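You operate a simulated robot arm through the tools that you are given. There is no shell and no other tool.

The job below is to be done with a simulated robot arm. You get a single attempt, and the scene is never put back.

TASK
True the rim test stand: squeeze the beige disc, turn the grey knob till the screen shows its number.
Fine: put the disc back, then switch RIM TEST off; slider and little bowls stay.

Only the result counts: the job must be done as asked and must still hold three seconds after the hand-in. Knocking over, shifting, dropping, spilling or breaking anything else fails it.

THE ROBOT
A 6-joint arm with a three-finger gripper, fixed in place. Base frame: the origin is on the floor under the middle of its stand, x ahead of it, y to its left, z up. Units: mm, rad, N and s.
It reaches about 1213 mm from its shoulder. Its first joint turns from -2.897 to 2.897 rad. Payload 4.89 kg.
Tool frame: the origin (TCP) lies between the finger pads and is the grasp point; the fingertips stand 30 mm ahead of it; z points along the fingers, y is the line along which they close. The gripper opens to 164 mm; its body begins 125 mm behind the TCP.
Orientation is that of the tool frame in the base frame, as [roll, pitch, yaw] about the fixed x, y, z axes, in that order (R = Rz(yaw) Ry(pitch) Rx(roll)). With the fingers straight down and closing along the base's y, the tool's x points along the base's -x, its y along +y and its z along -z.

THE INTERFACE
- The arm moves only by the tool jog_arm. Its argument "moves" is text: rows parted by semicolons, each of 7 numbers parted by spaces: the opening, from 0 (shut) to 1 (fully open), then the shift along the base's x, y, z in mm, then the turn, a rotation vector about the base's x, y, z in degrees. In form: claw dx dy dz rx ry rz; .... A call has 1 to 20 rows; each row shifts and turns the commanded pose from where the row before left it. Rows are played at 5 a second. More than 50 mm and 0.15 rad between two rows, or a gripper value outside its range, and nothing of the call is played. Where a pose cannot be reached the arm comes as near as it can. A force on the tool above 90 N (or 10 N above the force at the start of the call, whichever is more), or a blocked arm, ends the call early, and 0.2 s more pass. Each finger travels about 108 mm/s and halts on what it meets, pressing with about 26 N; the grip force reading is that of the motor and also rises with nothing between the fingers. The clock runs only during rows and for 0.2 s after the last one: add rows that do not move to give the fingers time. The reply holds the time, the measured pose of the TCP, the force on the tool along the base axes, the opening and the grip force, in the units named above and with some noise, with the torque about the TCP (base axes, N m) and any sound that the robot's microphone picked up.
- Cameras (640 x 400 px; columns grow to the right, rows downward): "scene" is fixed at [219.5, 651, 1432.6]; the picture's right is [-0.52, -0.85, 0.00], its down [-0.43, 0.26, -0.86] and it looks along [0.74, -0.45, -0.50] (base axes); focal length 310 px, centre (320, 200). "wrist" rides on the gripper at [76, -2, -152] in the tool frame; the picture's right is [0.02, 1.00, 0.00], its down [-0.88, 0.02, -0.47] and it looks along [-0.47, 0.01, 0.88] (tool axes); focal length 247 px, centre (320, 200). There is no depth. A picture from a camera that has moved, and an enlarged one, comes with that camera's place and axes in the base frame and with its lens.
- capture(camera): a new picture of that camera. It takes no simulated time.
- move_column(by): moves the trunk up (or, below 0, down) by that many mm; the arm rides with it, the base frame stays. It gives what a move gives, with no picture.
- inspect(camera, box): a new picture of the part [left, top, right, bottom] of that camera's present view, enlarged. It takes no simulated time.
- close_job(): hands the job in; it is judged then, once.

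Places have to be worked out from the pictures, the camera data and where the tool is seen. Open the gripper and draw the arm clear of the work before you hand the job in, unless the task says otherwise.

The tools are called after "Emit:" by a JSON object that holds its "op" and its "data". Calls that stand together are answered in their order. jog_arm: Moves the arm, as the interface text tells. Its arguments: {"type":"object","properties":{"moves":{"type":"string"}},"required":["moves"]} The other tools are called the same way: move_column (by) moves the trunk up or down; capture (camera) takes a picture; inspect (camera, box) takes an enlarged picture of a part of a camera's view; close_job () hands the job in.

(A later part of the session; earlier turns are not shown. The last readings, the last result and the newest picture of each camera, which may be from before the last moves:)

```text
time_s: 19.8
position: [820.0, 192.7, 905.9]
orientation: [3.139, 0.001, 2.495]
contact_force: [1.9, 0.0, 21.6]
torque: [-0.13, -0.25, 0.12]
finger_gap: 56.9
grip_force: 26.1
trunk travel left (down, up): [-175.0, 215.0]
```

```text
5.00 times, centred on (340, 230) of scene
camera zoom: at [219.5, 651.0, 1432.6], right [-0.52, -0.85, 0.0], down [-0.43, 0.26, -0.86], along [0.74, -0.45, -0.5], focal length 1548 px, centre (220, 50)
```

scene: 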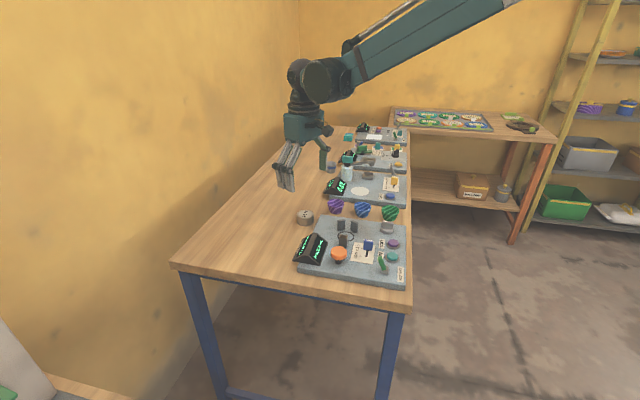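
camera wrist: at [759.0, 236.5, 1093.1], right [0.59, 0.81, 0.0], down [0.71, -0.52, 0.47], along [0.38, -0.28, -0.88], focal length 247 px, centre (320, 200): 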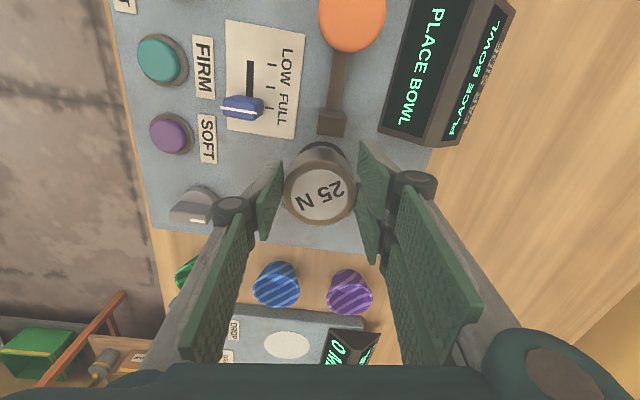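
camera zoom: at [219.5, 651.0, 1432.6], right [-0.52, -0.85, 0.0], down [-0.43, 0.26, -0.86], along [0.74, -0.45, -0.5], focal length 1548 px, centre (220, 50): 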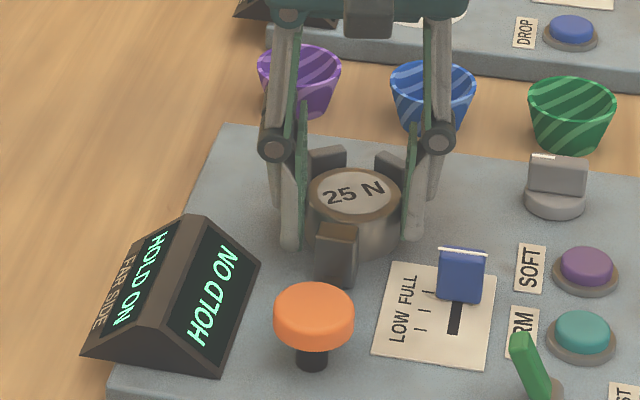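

Contact (~21 N) at TCP z≈906: the disc stands on the plate at the ring. I open a little, wait, and rise straight up.

Emit:
{"op": "jog_arm", "data": {"moves": "0.38 0 0 0.5 0 0 0; 0.43 0 0 0 0 0 0; 0.43 0 0 0 0 0 0; 0.43 0 0 10 0 0 0; 0.43 0 0 20 0 0 0; 0.43 0 0 30 0 0 0; 0.43 0 0 30 0 0 0; 0.43 0 0 0 0 0 0"}}

Emit:
{"op": "capture", "data": {"camera": "wrist"}}

Emit:
{"op": "inspect", "data": {"camera": "scene", "box": [290, 190, 420, 290]}}

```text
time_s: 21.6
position: [821.4, 192.3, 996.8]
orientation: [3.141, -0.001, 2.494]
contact_force: [-0.4, 0.6, 0.9]
torque: [-0.01, -0.02, -0.01]
finger_gap: 70.6
grip_force: 0.1
trunk travel left (down, up): [-175.0, 215.0]
```

```text
taken
camera wrist: at [759.1, 236.8, 1147.3], right [0.59, 0.81, 0.0], down [0.71, -0.52, 0.47], along [0.38, -0.28, -0.88], focal length 247 px, centre (320, 200)
```

wrist: 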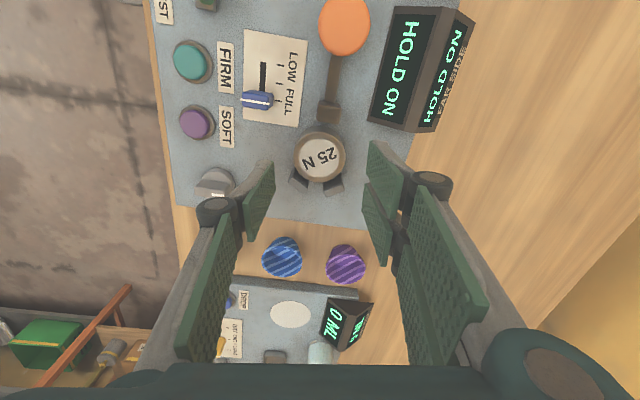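

```text
4.00 times, centred on (355, 240) of scene
camera zoom: at [219.5, 651.0, 1432.6], right [-0.52, -0.85, 0.0], down [-0.43, 0.26, -0.86], along [0.74, -0.45, -0.5], focal length 1239 px, centre (180, 40)
```

zoom: 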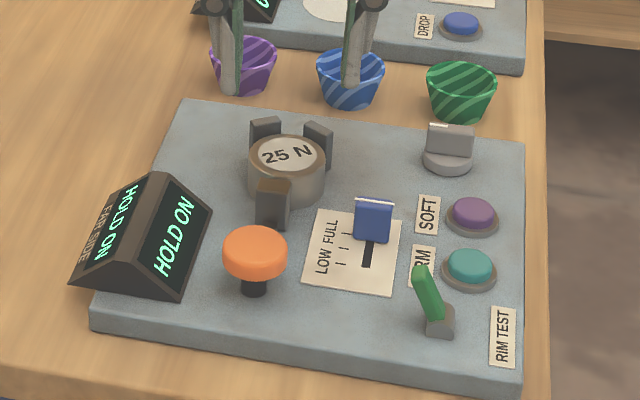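

The disc stands in the ring and the screen still says "HOLD ON". The orange mushroom (top ≈ z 900, at about (745, 271)) looks like the squeeze plunger, so I move above it and close the fingers.

Emit:
{"op": "jog_arm", "data": {"moves": "0.2 -25.4 25.9 0 0 0 0; 0 -25.4 25.9 0 0 0 0; 0 -25.3 25.9 0 0 0 0; 0 0 0 0 0 0 0; 0 0 0 0 0 0 0"}}

Emit:
{"op": "capture", "data": {"camera": "wrist"}}

Emit:
{"op": "inspect", "data": {"camera": "scene", "box": [290, 170, 420, 290]}}

```text
time_s: 22.8
position: [744.6, 269.3, 997.0]
orientation: [3.141, 0.0, 2.495]
contact_force: [-0.3, 0.8, -0.5]
torque: [0.0, -0.07, -0.02]
finger_gap: 0.0
grip_force: 25.5
trunk travel left (down, up): [-175.0, 215.0]
```

```text
taken
camera wrist: at [682.0, 313.5, 1146.9], right [0.58, 0.81, 0.0], down [0.71, -0.52, 0.47], along [0.38, -0.28, -0.88], focal length 247 px, centre (320, 200)
```

wrist: 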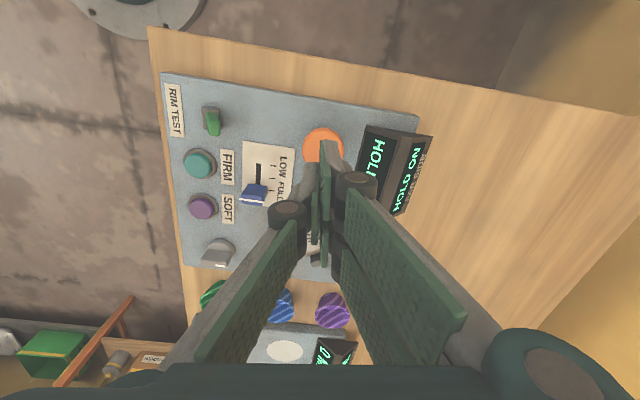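

```text
3.33 times, centred on (355, 230) of scene
camera zoom: at [219.5, 651.0, 1432.6], right [-0.52, -0.85, 0.0], down [-0.43, 0.26, -0.86], along [0.74, -0.45, -0.5], focal length 1032 px, centre (203, 100)
```

zoom: 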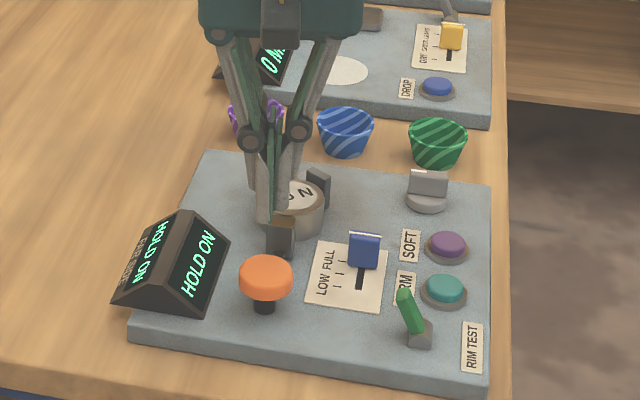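

The mushroom lies ~3 mm off; I correct to about (744, 274) and come down to just above its cap.

Emit:
{"op": "jog_arm", "data": {"moves": "0 -1 3 -20 0 0 0; 0 0 0 -25 0 0 0; 0 0 0 -14 0 0 0; 0 0 0 0 0 0 0"}}

Emit:
{"op": "capture", "data": {"camera": "wrist"}}

Emit:
{"op": "inspect", "data": {"camera": "scene", "box": [290, 190, 400, 290]}}

```text
time_s: 23.8
position: [745.2, 273.1, 937.8]
orientation: [3.14, 0.001, 2.494]
contact_force: [1.3, 0.6, -0.3]
torque: [-0.01, 0.09, -0.01]
finger_gap: 0.0
grip_force: 25.7
trunk travel left (down, up): [-175.0, 215.0]
```

```text
taken
camera wrist: at [682.9, 317.0, 1087.9], right [0.59, 0.81, 0.0], down [0.71, -0.52, 0.47], along [0.38, -0.28, -0.88], focal length 247 px, centre (320, 200)
```

wrist: 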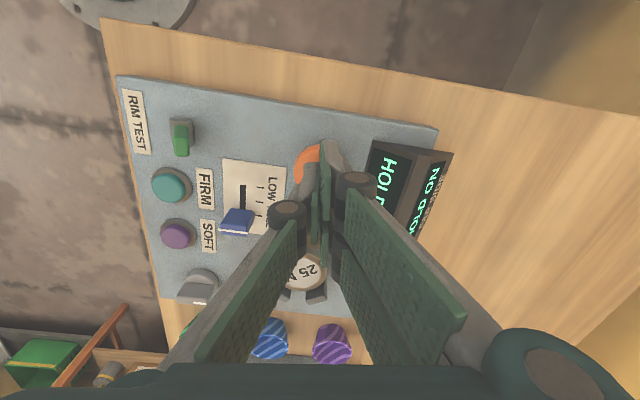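

```text
4.00 times, centred on (345, 240) of scene
camera zoom: at [219.5, 651.0, 1432.6], right [-0.52, -0.85, 0.0], down [-0.43, 0.26, -0.86], along [0.74, -0.45, -0.5], focal length 1239 px, centre (220, 40)
```

zoom: 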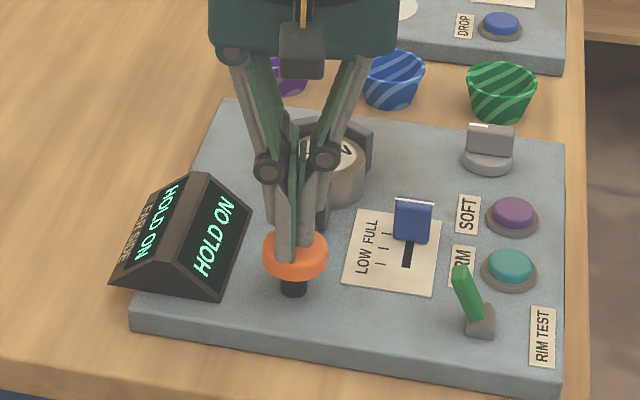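

The closed tips stand over the orange cap. I press down in small steps and watch the force and the screen.

Emit:
{"op": "jog_arm", "data": {"moves": "0 0 0 -3 0 0 0; 0 0 0 -2 0 0 0; 0 0 0 -2 0 0 0; 0 0 0 -2 0 0 0"}}

Emit:
{"op": "inspect", "data": {"camera": "scene", "box": [290, 190, 400, 290]}}

```text
time_s: 24.8
position: [744.6, 274.7, 927.4]
orientation: [-3.142, 0.0, 2.496]
contact_force: [1.3, 0.1, 1.4]
torque: [0.02, 0.0, 0.01]
finger_gap: 6.0
grip_force: 45.2
trunk travel left (down, up): [-175.0, 215.0]
```

```text
4.00 times, centred on (345, 240) of scene
camera zoom: at [219.5, 651.0, 1432.6], right [-0.52, -0.85, 0.0], down [-0.43, 0.26, -0.86], along [0.74, -0.45, -0.5], focal length 1239 px, centre (220, 40)
```

zoom: 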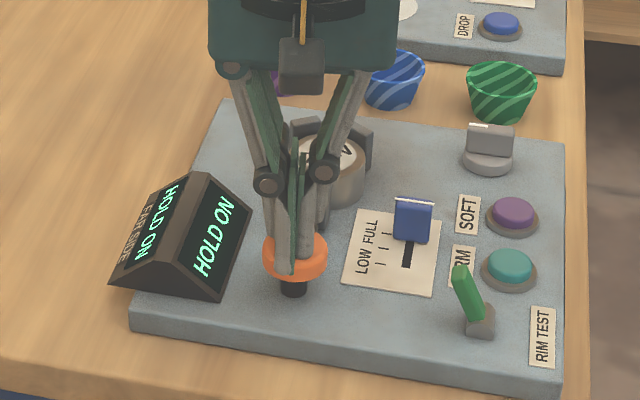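

The tips touch the cap and the fingers are spread slightly (gap 6 mm) with little axial force. I press a bit further to see whether the cap moves.

Emit:
{"op": "jog_arm", "data": {"moves": "0 0 0 -2 0 0 0; 0 0 0 -2 0 0 0; 0 0 0 0 0 0 0"}}

Emit:
{"op": "inspect", "data": {"camera": "scene", "box": [290, 190, 400, 290]}}

Emit:
{"op": "capture", "data": {"camera": "wrist"}}

```text
time_s: 25.6
position: [743.4, 273.9, 924.0]
orientation: [-3.141, 0.001, 2.495]
contact_force: [0.4, -0.8, 1.9]
torque: [-0.02, -0.01, -0.01]
finger_gap: 6.0
grip_force: 45.2
trunk travel left (down, up): [-175.0, 215.0]
```

```text
4.00 times, centred on (345, 240) of scene
camera zoom: at [219.5, 651.0, 1432.6], right [-0.52, -0.85, 0.0], down [-0.43, 0.26, -0.86], along [0.74, -0.45, -0.5], focal length 1239 px, centre (220, 40)
```

zoom: 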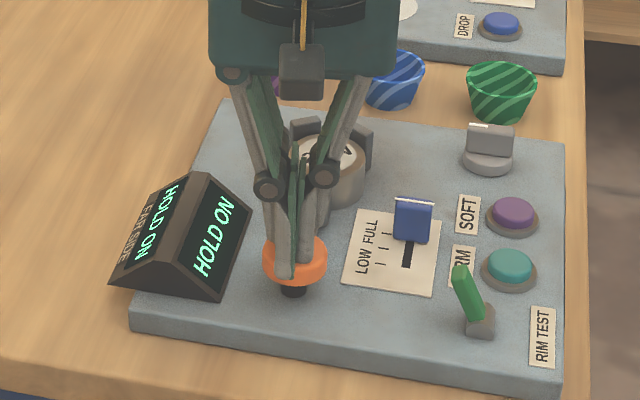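

```text
taken
camera wrist: at [682.1, 317.4, 1075.2], right [0.59, 0.81, 0.0], down [0.71, -0.52, 0.47], along [0.38, -0.28, -0.88], focal length 247 px, centre (320, 200)
```

wrist: 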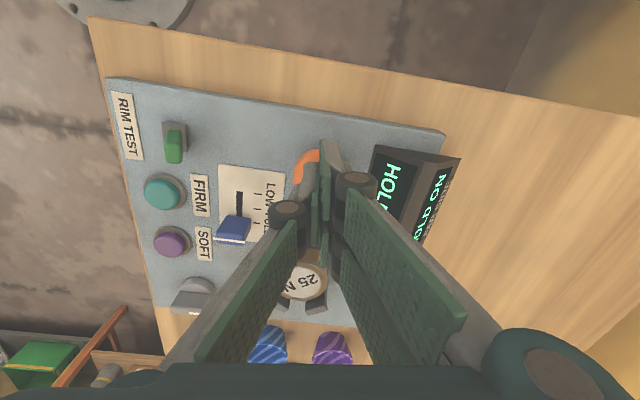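

The cap goes down with a light spring (~2 N). I keep pressing in small steps, watching the screen and jaw.

Emit:
{"op": "jog_arm", "data": {"moves": "0 0 0 -2 0 0 0; 0 0 0 -2 0 0 0; 0 0 0 -2 0 0 0; 0 0 0 0 0 0 0"}}

Emit:
{"op": "inspect", "data": {"camera": "scene", "box": [290, 190, 400, 290]}}

```text
time_s: 26.6
position: [744.1, 273.2, 918.6]
orientation: [-3.14, 0.0, 2.495]
contact_force: [0.4, -1.3, 3.9]
torque: [-0.02, -0.04, 0.01]
finger_gap: 6.1
grip_force: 45.0
trunk travel left (down, up): [-175.0, 215.0]
heard: click
```

```text
4.00 times, centred on (345, 240) of scene
camera zoom: at [219.5, 651.0, 1432.6], right [-0.52, -0.85, 0.0], down [-0.43, 0.26, -0.86], along [0.74, -0.45, -0.5], focal length 1239 px, centre (220, 40)
```

zoom: 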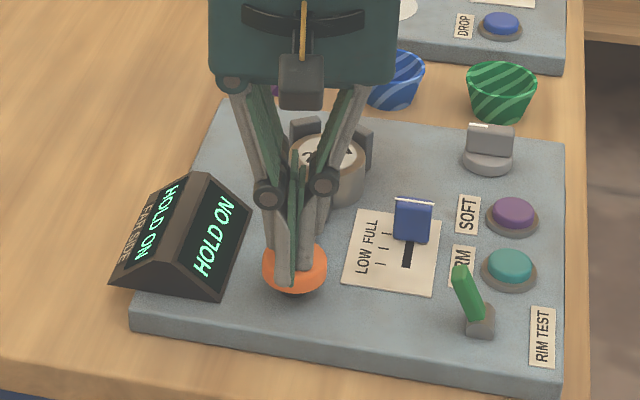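

A click was heard with the screen still saying "HOLD ON". I hold the plunger here for about two seconds.

Emit:
{"op": "jog_arm", "data": {"moves": "0 0 0 0 0 0 0; 0 0 0 0 0 0 0; 0 0 0 0 0 0 0; 0 0 0 0 0 0 0; 0 0 0 0 0 0 0; 0 0 0 0 0 0 0; 0 0 0 0 0 0 0; 0 0 0 0 0 0 0; 0 0 0 0 0 0 0; 0 0 0 0 0 0 0"}}

Emit:
{"op": "inspect", "data": {"camera": "scene", "box": [290, 190, 400, 290]}}

Emit:
{"op": "capture", "data": {"camera": "wrist"}}

```text
time_s: 28.8
position: [744.2, 274.0, 917.8]
orientation: [3.141, 0.0, 2.496]
contact_force: [0.2, -0.1, 1.7]
torque: [-0.03, 0.02, -0.02]
finger_gap: 6.2
grip_force: 44.7
trunk travel left (down, up): [-175.0, 215.0]
```

```text
4.00 times, centred on (345, 240) of scene
camera zoom: at [219.5, 651.0, 1432.6], right [-0.52, -0.85, 0.0], down [-0.43, 0.26, -0.86], along [0.74, -0.45, -0.5], focal length 1239 px, centre (220, 40)
```

zoom: 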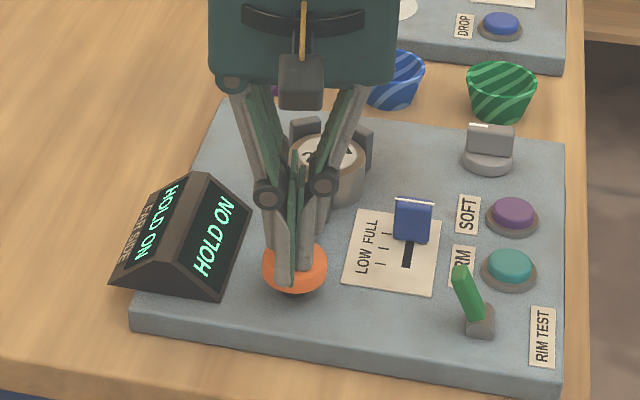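

```text
taken
camera wrist: at [682.0, 317.6, 1069.0], right [0.59, 0.81, 0.0], down [0.71, -0.52, 0.47], along [0.38, -0.28, -0.88], focal length 247 px, centre (320, 200)
```

wrist: 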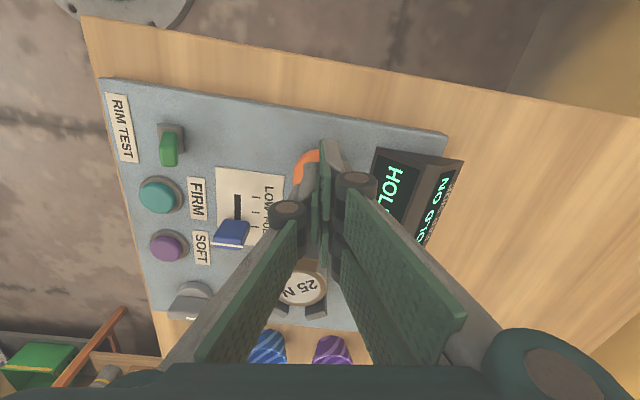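

Still "HOLD ON". I press two millimetres deeper and keep holding for a longer time.

Emit:
{"op": "jog_arm", "data": {"moves": "0 0 0 -1 0 0 0; 0 0 0 -1 0 0 0; 0 0 0 0 0 0 0; 0 0 0 0 0 0 0; 0 0 0 0 0 0 0; 0 0 0 0 0 0 0; 0 0 0 0 0 0 0; 0 0 0 0 0 0 0; 0 0 0 0 0 0 0; 0 0 0 0 0 0 0"}}

Emit:
{"op": "inspect", "data": {"camera": "scene", "box": [290, 190, 400, 290]}}

Emit:
{"op": "inspect", "data": {"camera": "wrist", "box": [240, 130, 400, 330]}}

```text
time_s: 31.0
position: [743.6, 273.7, 915.8]
orientation: [-3.141, 0.0, 2.495]
contact_force: [0.3, 0.7, 2.3]
torque: [0.02, -0.02, -0.01]
finger_gap: 6.2
grip_force: 44.7
trunk travel left (down, up): [-175.0, 215.0]
```

```text
4.00 times, centred on (345, 240) of scene
camera zoom: at [219.5, 651.0, 1432.6], right [-0.52, -0.85, 0.0], down [-0.43, 0.26, -0.86], along [0.74, -0.45, -0.5], focal length 1239 px, centre (220, 40)
```

zoom: 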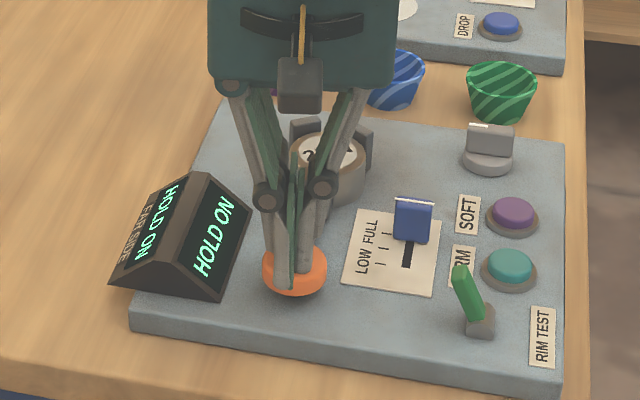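

```text
2.00 times, centred on (320, 230) of wrist
camera zoom: at [682.3, 317.9, 1066.7], right [0.59, 0.81, 0.0], down [0.71, -0.52, 0.47], along [0.38, -0.28, -0.88], focal length 494 px, centre (320, 140)
```

zoom: 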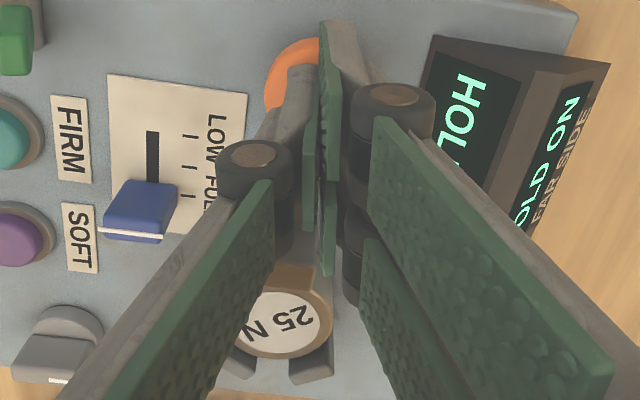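

Jaw C has closed onto the disc. I hold for two more seconds to see if a reading appears.

Emit:
{"op": "jog_arm", "data": {"moves": "0 0 0 0 0 0 0; 0 0 0 0 0 0 0; 0 0 0 0 0 0 0; 0 0 0 0 0 0 0; 0 0 0 0 0 0 0; 0 0 0 0 0 0 0; 0 0 0 0 0 0 0; 0 0 0 0 0 0 0; 0 0 0 0 0 0 0; 0 0 0 0 0 0 0; 0 0 0 0 0 0 0; 0 0 0 0 0 0 0"}}

Emit:
{"op": "inspect", "data": {"camera": "scene", "box": [290, 190, 400, 290]}}

```text
time_s: 33.6
position: [743.1, 274.9, 915.9]
orientation: [3.141, 0.0, 2.497]
contact_force: [0.6, -0.4, 3.2]
torque: [0.03, 0.02, 0.01]
finger_gap: 6.0
grip_force: 44.8
trunk travel left (down, up): [-175.0, 215.0]
```

```text
4.00 times, centred on (345, 240) of scene
camera zoom: at [219.5, 651.0, 1432.6], right [-0.52, -0.85, 0.0], down [-0.43, 0.26, -0.86], along [0.74, -0.45, -0.5], focal length 1239 px, centre (220, 40)
```

zoom: 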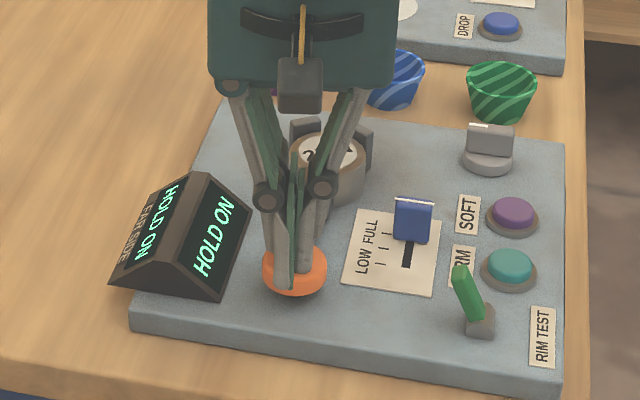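

No change after holding. I press deeper in small steps to reach the plunger's end stop.

Emit:
{"op": "jog_arm", "data": {"moves": "0 0 0 -1 0 0 0; 0 0 0 -1 0 0 0; 0 0 0 -1 0 0 0; 0 0 0 0 0 0 0; 0 0 0 0 0 0 0; 0 0 0 0 0 0 0; 0 0 0 0 0 0 0"}}

Emit:
{"op": "inspect", "data": {"camera": "scene", "box": [290, 190, 400, 290]}}

```text
time_s: 35.2
position: [743.6, 272.5, 914.0]
orientation: [-3.142, -0.001, 2.496]
contact_force: [10.0, 4.9, 25.9]
torque: [0.21, -0.31, -0.01]
finger_gap: 5.9
grip_force: 45.1
trunk travel left (down, up): [-175.0, 215.0]
```

```text
4.00 times, centred on (345, 240) of scene
camera zoom: at [219.5, 651.0, 1432.6], right [-0.52, -0.85, 0.0], down [-0.43, 0.26, -0.86], along [0.74, -0.45, -0.5], focal length 1239 px, centre (220, 40)
```

zoom: 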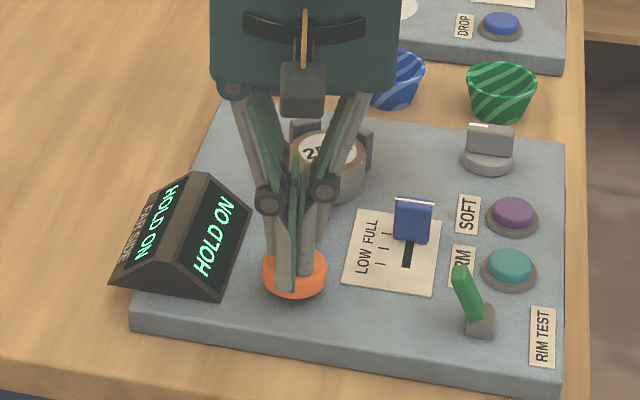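

The plunger bottomed (26 N). I hold it fully pressed for a couple of seconds and check the screen.

Emit:
{"op": "jog_arm", "data": {"moves": "0 0 0 0 0 0 0; 0 0 0 0 0 0 0; 0 0 0 0 0 0 0; 0 0 0 0 0 0 0; 0 0 0 0 0 0 0; 0 0 0 0 0 0 0; 0 0 0 0 0 0 0; 0 0 0 0 0 0 0; 0 0 0 0 0 0 0; 0 0 0 0 0 0 0; 0 0 0 0 0 0 0; 0 0 0 0 0 0 0; 0 0 0 0 0 0 0; 0 0 0 0 0 0 0; 0 0 0 0 0 0 0"}}

Emit:
{"op": "inspect", "data": {"camera": "scene", "box": [290, 190, 400, 290]}}

Emit:
{"op": "inspect", "data": {"camera": "wrist", "box": [240, 130, 400, 330]}}

```text
time_s: 38.4
position: [741.7, 272.0, 912.5]
orientation: [-3.141, 0.0, 2.495]
contact_force: [-2.7, -1.7, 8.0]
torque: [-0.01, 0.09, -0.01]
finger_gap: 6.1
grip_force: 44.3
trunk travel left (down, up): [-175.0, 215.0]
```

```text
4.00 times, centred on (345, 240) of scene
camera zoom: at [219.5, 651.0, 1432.6], right [-0.52, -0.85, 0.0], down [-0.43, 0.26, -0.86], along [0.74, -0.45, -0.5], focal length 1239 px, centre (220, 40)
```

zoom: 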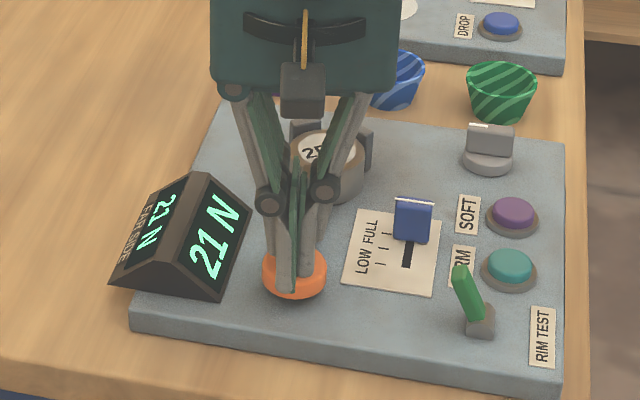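

```text
2.00 times, centred on (320, 230) of wrist
camera zoom: at [681.3, 316.8, 1063.8], right [0.59, 0.81, 0.0], down [0.71, -0.52, 0.47], along [0.38, -0.28, -0.88], focal length 494 px, centre (320, 140)
```

zoom: 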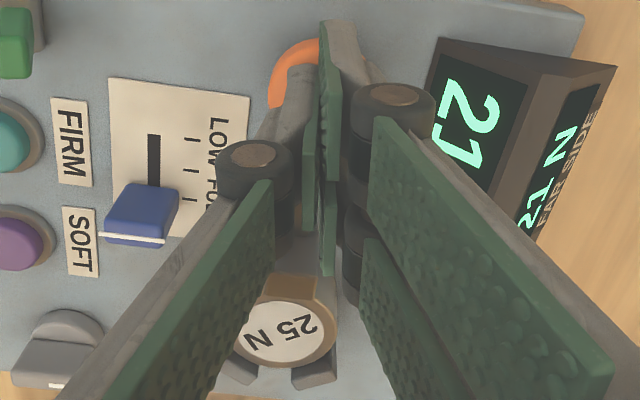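

The screen now reads 21 N after the full press. I release the plunger by rising and check whether the reading stays.

Emit:
{"op": "jog_arm", "data": {"moves": "0 0 0 6 0 0 0; 0 0 0 10 0 0 0; 0 0 0 20 0 0 0; 0 0 0 30 0 0 0; 0 0 0 20 0 0 0; 0 0 0 0 0 0 0"}}

Emit:
{"op": "inspect", "data": {"camera": "scene", "box": [290, 190, 420, 290]}}

Emit:
{"op": "capture", "data": {"camera": "wrist"}}

```text
time_s: 39.8
position: [742.8, 274.3, 999.7]
orientation: [3.141, -0.001, 2.496]
contact_force: [-0.3, -0.1, 0.3]
torque: [0.01, -0.04, 0.0]
finger_gap: 0.0
grip_force: 45.4
trunk travel left (down, up): [-175.0, 215.0]
```

```text
4.00 times, centred on (355, 240) of scene
camera zoom: at [219.5, 651.0, 1432.6], right [-0.52, -0.85, 0.0], down [-0.43, 0.26, -0.86], along [0.74, -0.45, -0.5], focal length 1239 px, centre (180, 40)
```

zoom: 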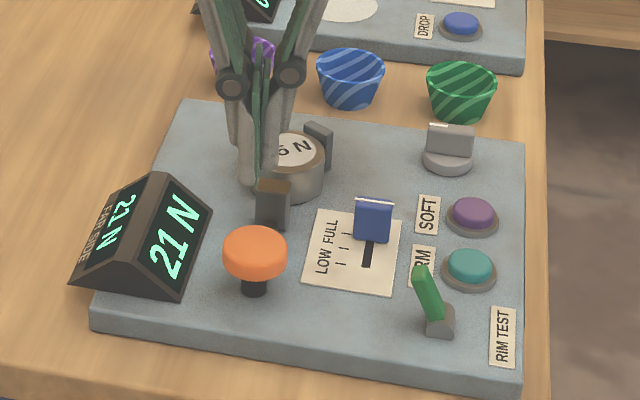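

```text
taken
camera wrist: at [681.9, 317.2, 1150.2], right [0.59, 0.81, 0.0], down [0.71, -0.52, 0.47], along [0.38, -0.28, -0.88], focal length 247 px, centre (320, 200)
```

wrist: 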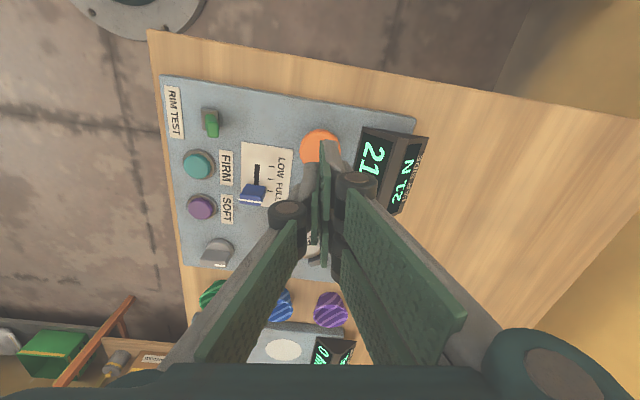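

The 21 N reading stays after release, so the knob can be adjusted now. The grey knob's bar (top ≈ z 898, long side along the plate's u direction, white mark at its +u end) is at about (787, 63); I move above it and turn the gripper to close across the bar.

Emit:
{"op": "jog_arm", "data": {"moves": "0.1 4.3 -21.1 2 0 0 8.2; 0.2 4.3 -21.1 2 0 0 8.2; 0.3 4.3 -21.1 2 0 0 8.2; 0.3 4.3 -21.1 2 0 0 8.2; 0.3 4.3 -21.1 2 0 0 8.2; 0.3 4.3 -21.1 2 0 0 8.2; 0.3 4.3 -21.1 2 0 0 8.2; 0.3 4.3 -21.1 2 0 0 8.2; 0.3 4.3 -21.1 2 0 0 8.2; 0.3 4.3 -21.1 2 0 0 8.2; 0.3 0 0 0 0 0 0"}}

Emit:
{"op": "capture", "data": {"camera": "wrist"}}

Emit:
{"op": "inspect", "data": {"camera": "scene", "box": [290, 150, 430, 290]}}

```text
time_s: 42.2
position: [788.6, 63.1, 1019.6]
orientation: [3.14, 0.0, -2.355]
contact_force: [-0.4, 0.5, -0.2]
torque: [-0.02, 0.03, 0.04]
finger_gap: 49.0
grip_force: 0.1
trunk travel left (down, up): [-175.0, 215.0]
```

```text
taken
camera wrist: at [735.1, 6.5, 1170.2], right [-0.72, 0.69, 0.0], down [0.61, 0.64, 0.47], along [0.33, 0.34, -0.88], focal length 247 px, centre (320, 200)
```

wrist: 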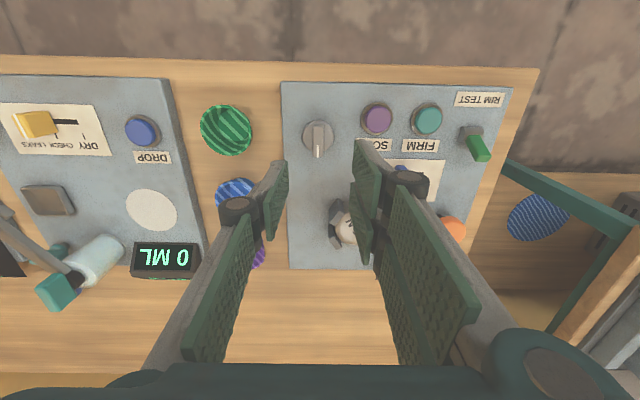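

```text
2.86 times, centred on (360, 220) of scene
camera zoom: at [219.5, 651.0, 1432.6], right [-0.52, -0.85, 0.0], down [-0.43, 0.26, -0.86], along [0.74, -0.45, -0.5], focal length 885 px, centre (206, 143)
```

zoom: 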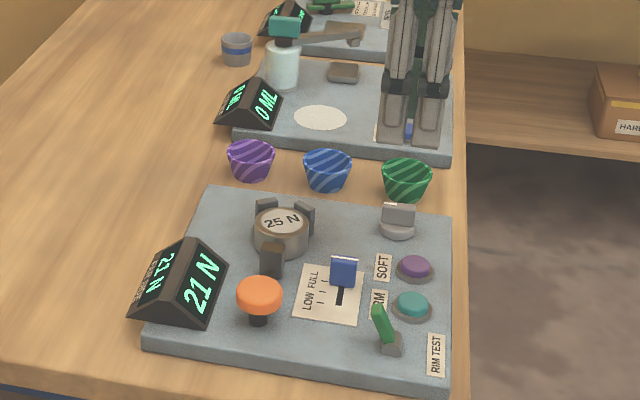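

The knob is visible between the fingers at about (318, 138). I enlarge it to measure the bar's centre and direction.

Emit:
{"op": "inspect", "data": {"camera": "wrist", "box": [280, 105, 360, 175]}}

```text
5.71 times, centred on (320, 140) of wrist
camera zoom: at [735.1, 6.5, 1170.2], right [-0.72, 0.69, 0.0], down [0.61, 0.64, 0.47], along [0.33, 0.34, -0.88], focal length 1411 px, centre (320, 543)
```

zoom: 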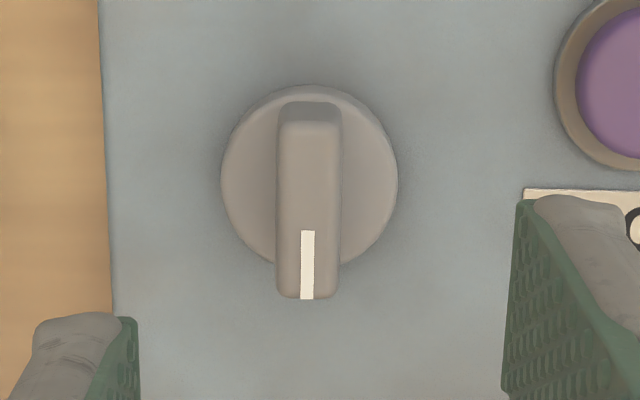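

The knob axis sits at tool offset (+4.3, -2.8) mm, i.e. about (786, 58); the bar is ~12.7 mm wide. I correct and descend around the bar with the fingers 49 mm apart.

Emit:
{"op": "jog_arm", "data": {"moves": "0.3 -1.1 -5 -10 0 0 0; 0.3 0 0 -30 0 0 0; 0.3 0 0 -30 0 0 0; 0.3 0 0 -20 0 0 0; 0.3 0 0 0 0 0 0"}}

Emit:
{"op": "capture", "data": {"camera": "wrist"}}

Emit:
{"op": "inspect", "data": {"camera": "wrist", "box": [260, 120, 380, 230]}}

Emit:
{"op": "inspect", "data": {"camera": "scene", "box": [340, 180, 430, 260]}}

```text
time_s: 43.4
position: [784.9, 56.9, 929.3]
orientation: [-3.141, 0.001, -2.358]
contact_force: [-0.8, 0.0, 0.9]
torque: [0.01, 0.06, 0.0]
finger_gap: 49.2
grip_force: 0.0
trunk travel left (down, up): [-175.0, 215.0]
```

```text
taken
camera wrist: at [732.9, 0.9, 1080.0], right [-0.72, 0.69, 0.0], down [0.61, 0.64, 0.47], along [0.33, 0.34, -0.88], focal length 247 px, centre (320, 200)
```

wrist: 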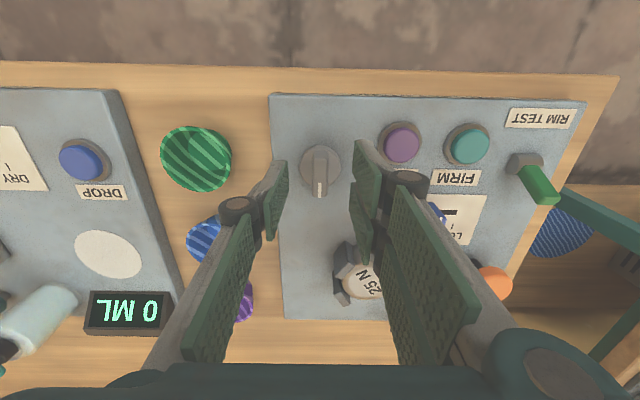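

```text
3.64 times, centred on (320, 175) of wrist
camera zoom: at [732.9, 0.9, 1080.0], right [-0.72, 0.69, 0.0], down [0.61, 0.64, 0.47], along [0.33, 0.34, -0.88], focal length 898 px, centre (320, 291)
```

zoom: 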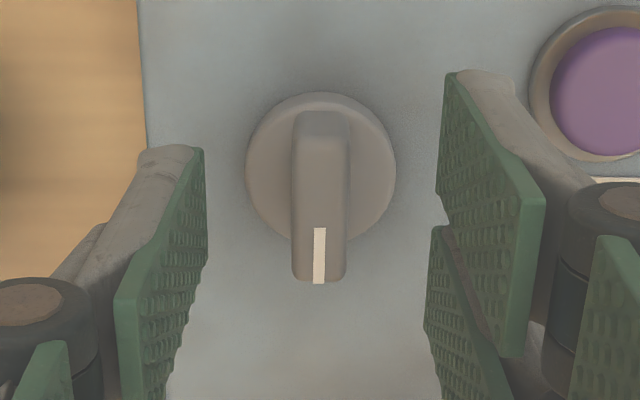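

```text
5.00 times, centred on (385, 220) of scene
camera zoom: at [219.5, 651.0, 1432.6], right [-0.52, -0.85, 0.0], down [-0.43, 0.26, -0.86], along [0.74, -0.45, -0.5], focal length 1548 px, centre (-5, 100)
```

zoom: 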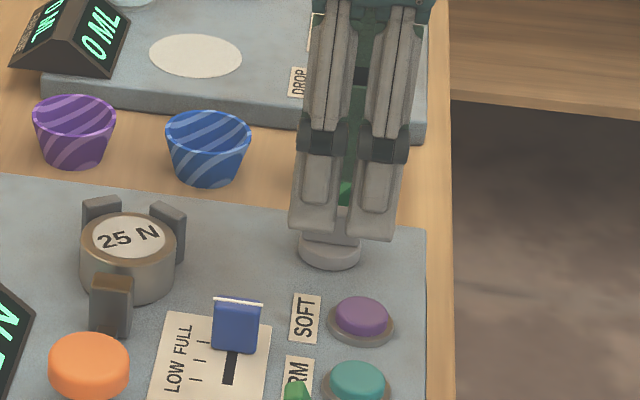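

The bar is now centred within ~1 mm. I lower 15 mm more and close on the bar.

Emit:
{"op": "jog_arm", "data": {"moves": "0.3 0 0 -8 0 0 0; 0.3 0 0 -7 0 0 0; 0.3 0 0 0 0 0 0; 0.15 0 0 0 0 0 0; 0 0 0 0 0 0 0; 0 0 0 0 0 0 0; 0 0 0 0 0 0 0"}}

Emit:
{"op": "inspect", "data": {"camera": "wrist", "box": [260, 120, 380, 230]}}

Emit:
{"op": "inspect", "data": {"camera": "scene", "box": [290, 180, 430, 280]}}

```text
time_s: 45.0
position: [787.5, 58.1, 914.1]
orientation: [3.141, 0.0, -2.356]
contact_force: [7.0, -6.6, 4.1]
torque: [-0.26, -0.06, -0.04]
finger_gap: 12.8
grip_force: 44.6
trunk travel left (down, up): [-175.0, 215.0]
```

```text
3.64 times, centred on (320, 175) of wrist
camera zoom: at [733.2, 1.7, 1064.5], right [-0.72, 0.69, 0.0], down [0.61, 0.64, 0.47], along [0.33, 0.34, -0.88], focal length 898 px, centre (320, 291)
```

zoom: 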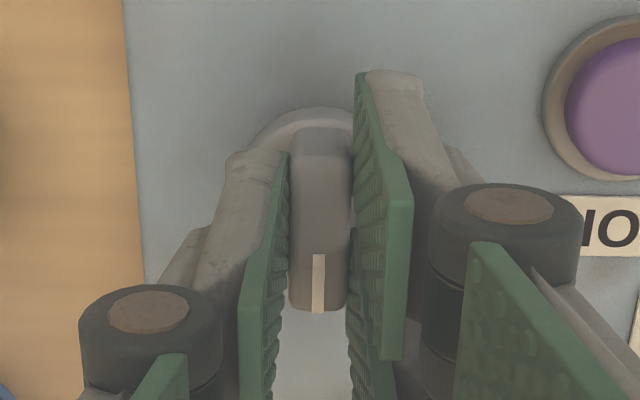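

```text
4.00 times, centred on (360, 230) of scene
camera zoom: at [219.5, 651.0, 1432.6], right [-0.52, -0.85, 0.0], down [-0.43, 0.26, -0.86], along [0.74, -0.45, -0.5], focal length 1239 px, centre (160, 80)
```

zoom: 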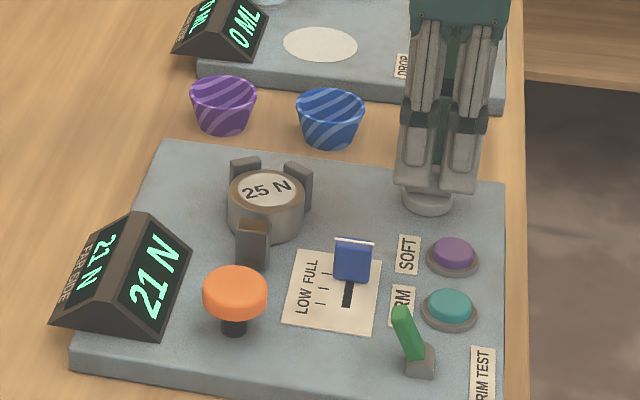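

The bar is gripped (12.8 mm). I turn it 15° clockwise seen from above and look at the screen.

Emit:
{"op": "jog_arm", "data": {"moves": "0 0 0 0 0 0 -5; 0 0 0 0 0 0 -5; 0 0 0 0 0 0 -5; 0 0 0 0 0 0 0"}}

Emit:
{"op": "inspect", "data": {"camera": "scene", "box": [290, 180, 430, 280]}}

Emit:
{"op": "inspect", "data": {"camera": "wrist", "box": [260, 120, 380, 230]}}

```text
time_s: 46.0
position: [785.3, 58.1, 914.1]
orientation: [3.141, 0.0, -2.62]
contact_force: [-0.5, 6.4, -19.3]
torque: [0.74, -0.93, 0.02]
finger_gap: 12.9
grip_force: 45.4
trunk travel left (down, up): [-175.0, 215.0]
```

```text
4.00 times, centred on (360, 230) of scene
camera zoom: at [219.5, 651.0, 1432.6], right [-0.52, -0.85, 0.0], down [-0.43, 0.26, -0.86], along [0.74, -0.45, -0.5], focal length 1239 px, centre (160, 80)
```

zoom: 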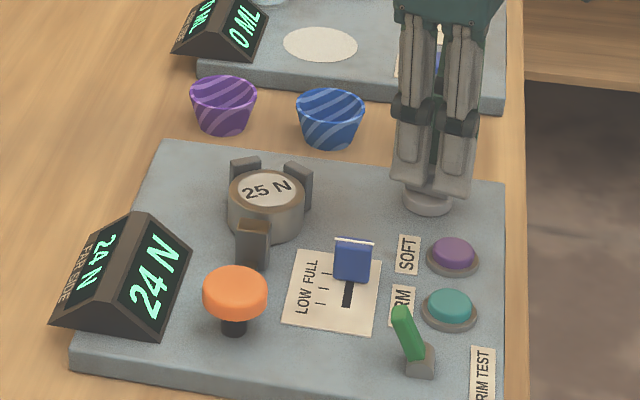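

```text
3.64 times, centred on (320, 175) of wrist
camera zoom: at [720.5, 17.8, 1064.6], right [-0.52, 0.86, 0.0], down [0.75, 0.46, 0.47], along [0.4, 0.25, -0.88], focal length 898 px, centre (320, 291)
```

zoom: 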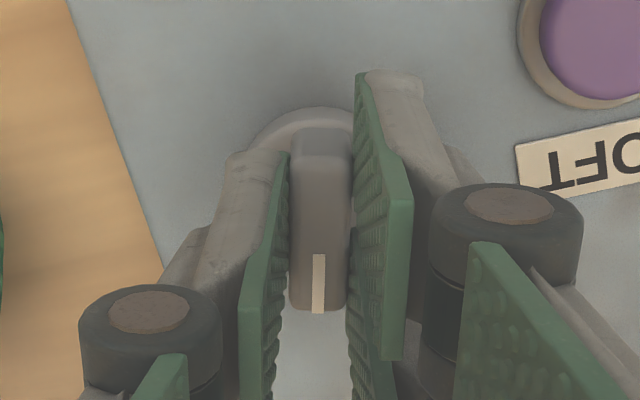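

Clockwise raises it: 24 N after 15°. I go on in small 2° steps to reach 25 N.

Emit:
{"op": "jog_arm", "data": {"moves": "0 0 0 0 0 0 -1; 0 0 0 0 0 0 -1; 0 0 0 0 0 0 0; 0 0 0 0 0 0 0"}}

Emit:
{"op": "inspect", "data": {"camera": "scene", "box": [290, 220, 360, 280]}}

```text
time_s: 47.0
position: [785.3, 58.3, 913.4]
orientation: [3.141, -0.001, -2.651]
contact_force: [-2.3, 18.8, -11.8]
torque: [0.29, 0.45, 0.08]
finger_gap: 13.2
grip_force: 44.8
trunk travel left (down, up): [-175.0, 215.0]
```

```text
6.67 times, centred on (325, 250) of scene
camera zoom: at [219.5, 651.0, 1432.6], right [-0.52, -0.85, 0.0], down [-0.43, 0.26, -0.86], along [0.74, -0.45, -0.5], focal length 2064 px, centre (287, -133)
```

zoom: 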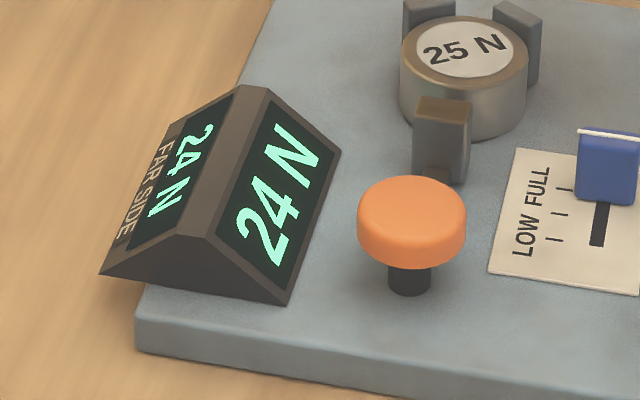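

Still 24 N at 17°. I turn two more degrees.

Emit:
{"op": "jog_arm", "data": {"moves": "0 0 0 0 0 0 -1; 0 0 0 0 0 0 -1; 0 0 0 0 0 0 0; 0 0 0 0 0 0 0"}}

Emit:
{"op": "inspect", "data": {"camera": "scene", "box": [290, 220, 360, 280]}}

```text
time_s: 48.0
position: [785.6, 58.5, 913.6]
orientation: [3.141, 0.001, -2.687]
contact_force: [-11.6, 28.0, -13.9]
torque: [0.72, 0.24, 0.05]
finger_gap: 12.7
grip_force: 45.0
trunk travel left (down, up): [-175.0, 215.0]
```

```text
6.67 times, centred on (325, 250) of scene
camera zoom: at [219.5, 651.0, 1432.6], right [-0.52, -0.85, 0.0], down [-0.43, 0.26, -0.86], along [0.74, -0.45, -0.5], focal length 2064 px, centre (287, -133)
```

zoom: 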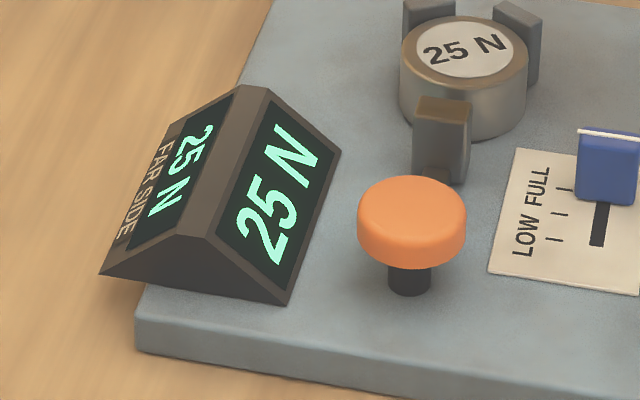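

It shows 25 N. A side force of ~30 N has built up, so I ease the tool that way slightly and turn 1.5° more to sit well inside the 25 band.

Emit:
{"op": "jog_arm", "data": {"moves": "0 -0.4 0.9 0.5 0 0 0; 0 0 0 0 0 0 -0.8; 0 0 0 0 0 0 -0.8; 0 0 0 0 0 0 0; 0 0 0 0 0 0 0"}}

Emit:
{"op": "inspect", "data": {"camera": "scene", "box": [290, 220, 360, 280]}}

```text
time_s: 49.2
position: [786.4, 59.4, 914.8]
orientation: [3.14, -0.002, -2.715]
contact_force: [-20.3, 16.6, -23.8]
torque: [0.49, 0.39, 0.05]
finger_gap: 13.1
grip_force: 44.6
trunk travel left (down, up): [-175.0, 215.0]
```

```text
6.67 times, centred on (325, 250) of scene
camera zoom: at [219.5, 651.0, 1432.6], right [-0.52, -0.85, 0.0], down [-0.43, 0.26, -0.86], along [0.74, -0.45, -0.5], focal length 2064 px, centre (287, -133)
```

zoom: 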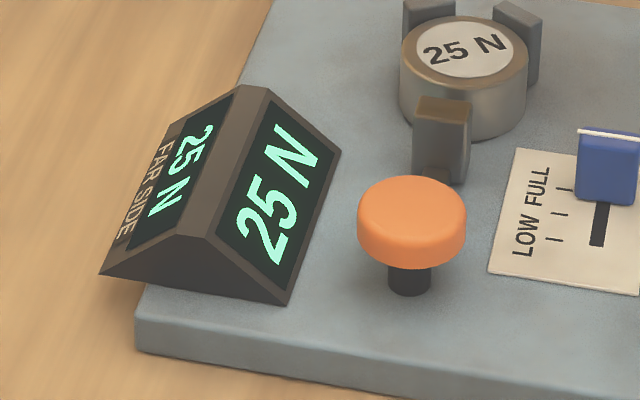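

25 N holds at ~20.6° of turn. I relieve the residual forces, then open the fingers gently.

Emit:
{"op": "jog_arm", "data": {"moves": "0 -0.6 0.5 -0.5 0 0 0; 0 0 0 -0.3 0 0 0; 0 0 0 0 0 0 0"}}

Emit:
{"op": "jog_arm", "data": {"moves": "0.12 0 0 0 0 0 0; 0.22 0 0 0 0 0 0; 0.28 0 0 0 0 0 0; 0.28 0 0 0 0 0 0"}}

Emit:
{"op": "inspect", "data": {"camera": "scene", "box": [290, 180, 430, 280]}}

Emit:
{"op": "inspect", "data": {"camera": "wrist", "box": [260, 120, 380, 230]}}

```text
time_s: 50.0
position: [785.0, 59.1, 914.0]
orientation: [-3.14, 0.001, -2.717]
contact_force: [3.5, 6.3, 8.6]
torque: [-0.26, 0.84, 0.02]
finger_gap: 12.9
grip_force: 45.4
trunk travel left (down, up): [-175.0, 215.0]
```

```text
time_s: 51.0
position: [783.1, 58.8, 913.7]
orientation: [3.141, -0.001, -2.716]
contact_force: [-0.2, -0.6, -0.2]
torque: [-0.01, -0.02, -0.01]
finger_gap: 45.6
grip_force: 0.1
trunk travel left (down, up): [-175.0, 215.0]
```

```text
4.00 times, centred on (360, 230) of scene
camera zoom: at [219.5, 651.0, 1432.6], right [-0.52, -0.85, 0.0], down [-0.43, 0.26, -0.86], along [0.74, -0.45, -0.5], focal length 1239 px, centre (160, 80)
```

zoom: 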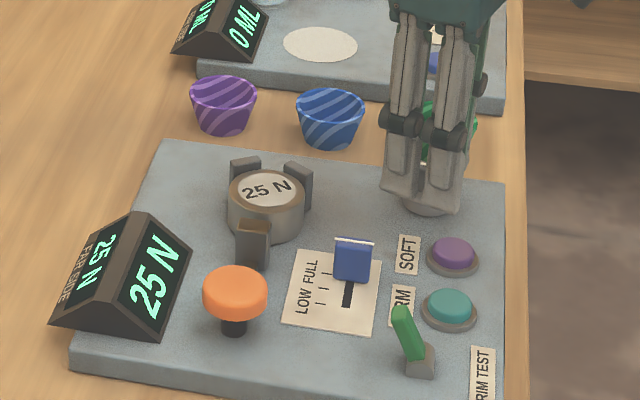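

```text
3.64 times, centred on (320, 175) of wrist
camera zoom: at [715.9, 24.9, 1064.0], right [-0.43, 0.9, 0.0], down [0.79, 0.38, 0.47], along [0.43, 0.2, -0.88], focal length 898 px, centre (320, 291)
```

zoom: 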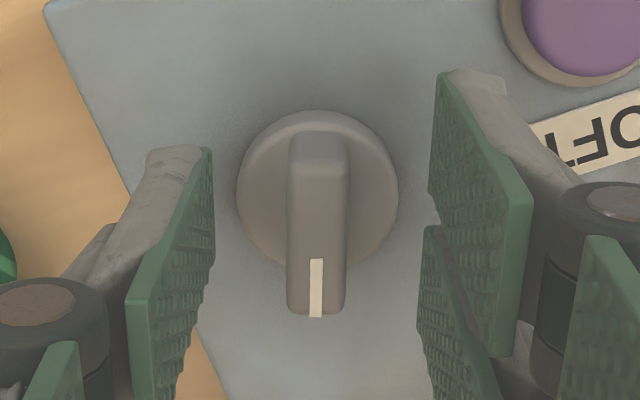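

The knob is released and the screen still reads 25 N. I rise straight up and move over the disc with the gripper turned to yaw -35°, to re-measure where the squeeze left it.

Emit:
{"op": "jog_arm", "data": {"moves": "0.3 0 0 20 0 0 0; 0.35 0 0 35 0 0 0; 0.45 0 0 35 0 0 0; 0.45 5.28 15.84 0 0 0 -7.425; 0.45 5.28 15.84 0 0 0 -7.425; 0.45 5.28 15.84 0 0 0 -7.425; 0.45 5.28 15.84 0 0 0 -7.425; 0.45 5.28 15.84 0 0 0 -7.425; 0.45 5.28 15.84 0 0 0 -7.425; 0.45 5.28 15.84 0 0 0 -7.425; 0.45 5.28 15.84 0 0 0 -7.425; 0.45 0 0 0 0 0 0"}}

Emit:
{"op": "capture", "data": {"camera": "wrist"}}

Emit:
{"op": "inspect", "data": {"camera": "wrist", "box": [260, 100, 380, 210]}}

Emit:
{"op": "inspect", "data": {"camera": "scene", "box": [290, 180, 430, 290]}}

```text
time_s: 53.6
position: [827.5, 185.4, 1003.5]
orientation: [3.141, 0.001, 2.53]
contact_force: [0.0, -0.8, -0.3]
torque: [0.0, -0.01, 0.0]
finger_gap: 73.6
grip_force: 0.1
trunk travel left (down, up): [-175.0, 215.0]
```

```text
taken
camera wrist: at [763.9, 226.9, 1154.9], right [0.56, 0.83, 0.0], down [0.73, -0.49, 0.47], along [0.39, -0.26, -0.88], focal length 247 px, centre (320, 200)
```

wrist: 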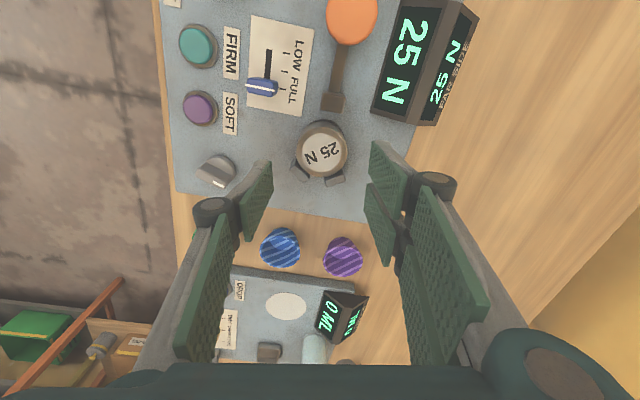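

```text
3.64 times, centred on (320, 155) of wrist
camera zoom: at [763.9, 226.9, 1154.9], right [0.56, 0.83, 0.0], down [0.73, -0.49, 0.47], along [0.39, -0.26, -0.88], focal length 898 px, centre (320, 364)
```

zoom: 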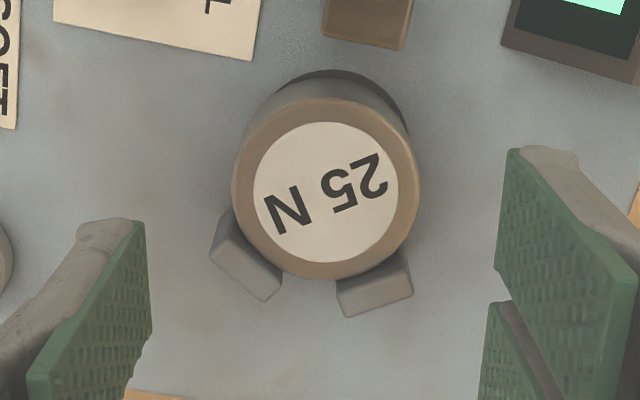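

```text
3.64 times, centred on (360, 235) of scene
camera zoom: at [219.5, 651.0, 1432.6], right [-0.52, -0.85, 0.0], down [-0.43, 0.26, -0.86], along [0.74, -0.45, -0.5], focal length 1126 px, centre (174, 73)
```

zoom: 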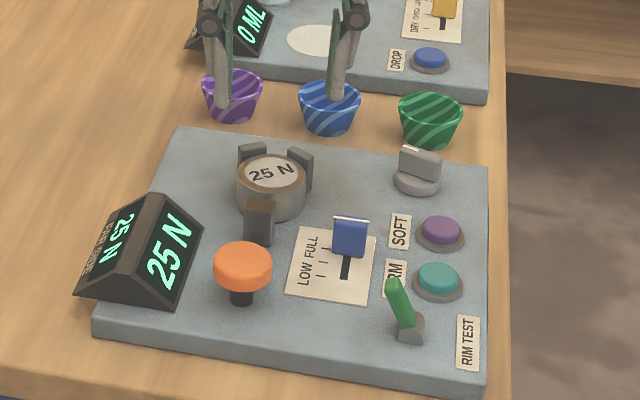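

The disc centre now reads about (832.6, 184) and touches the two rear jaws. I enlarge the jaws next to the disc to check the clearance for thumb and fingers.

Emit:
{"op": "inspect", "data": {"camera": "wrist", "box": [290, 110, 350, 200]}}

Emit:
{"op": "inspect", "data": {"camera": "scene", "box": [320, 200, 380, 260]}}

```text
4.44 times, centred on (320, 155) of wrist
camera zoom: at [763.9, 226.9, 1154.9], right [0.56, 0.83, 0.0], down [0.73, -0.49, 0.47], along [0.39, -0.26, -0.88], focal length 1098 px, centre (320, 400)
```

zoom: 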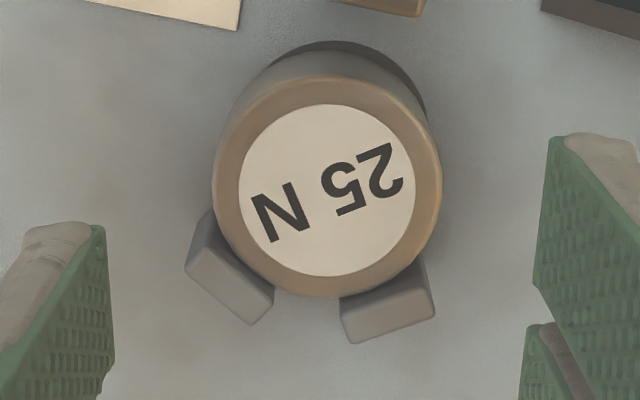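

```text
6.67 times, centred on (350, 230) of scene
camera zoom: at [219.5, 651.0, 1432.6], right [-0.52, -0.85, 0.0], down [-0.43, 0.26, -0.86], along [0.74, -0.45, -0.5], focal length 2064 px, centre (120, 0)
```

zoom: 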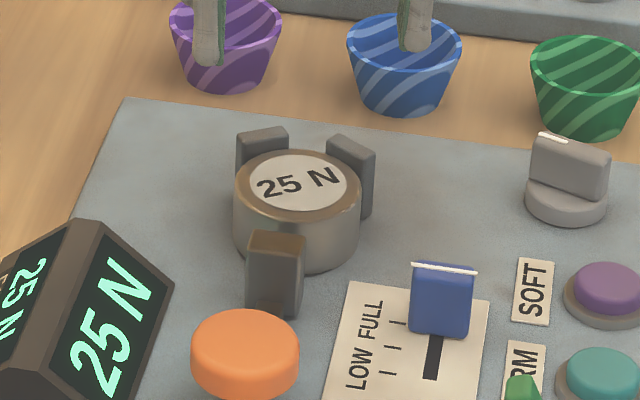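

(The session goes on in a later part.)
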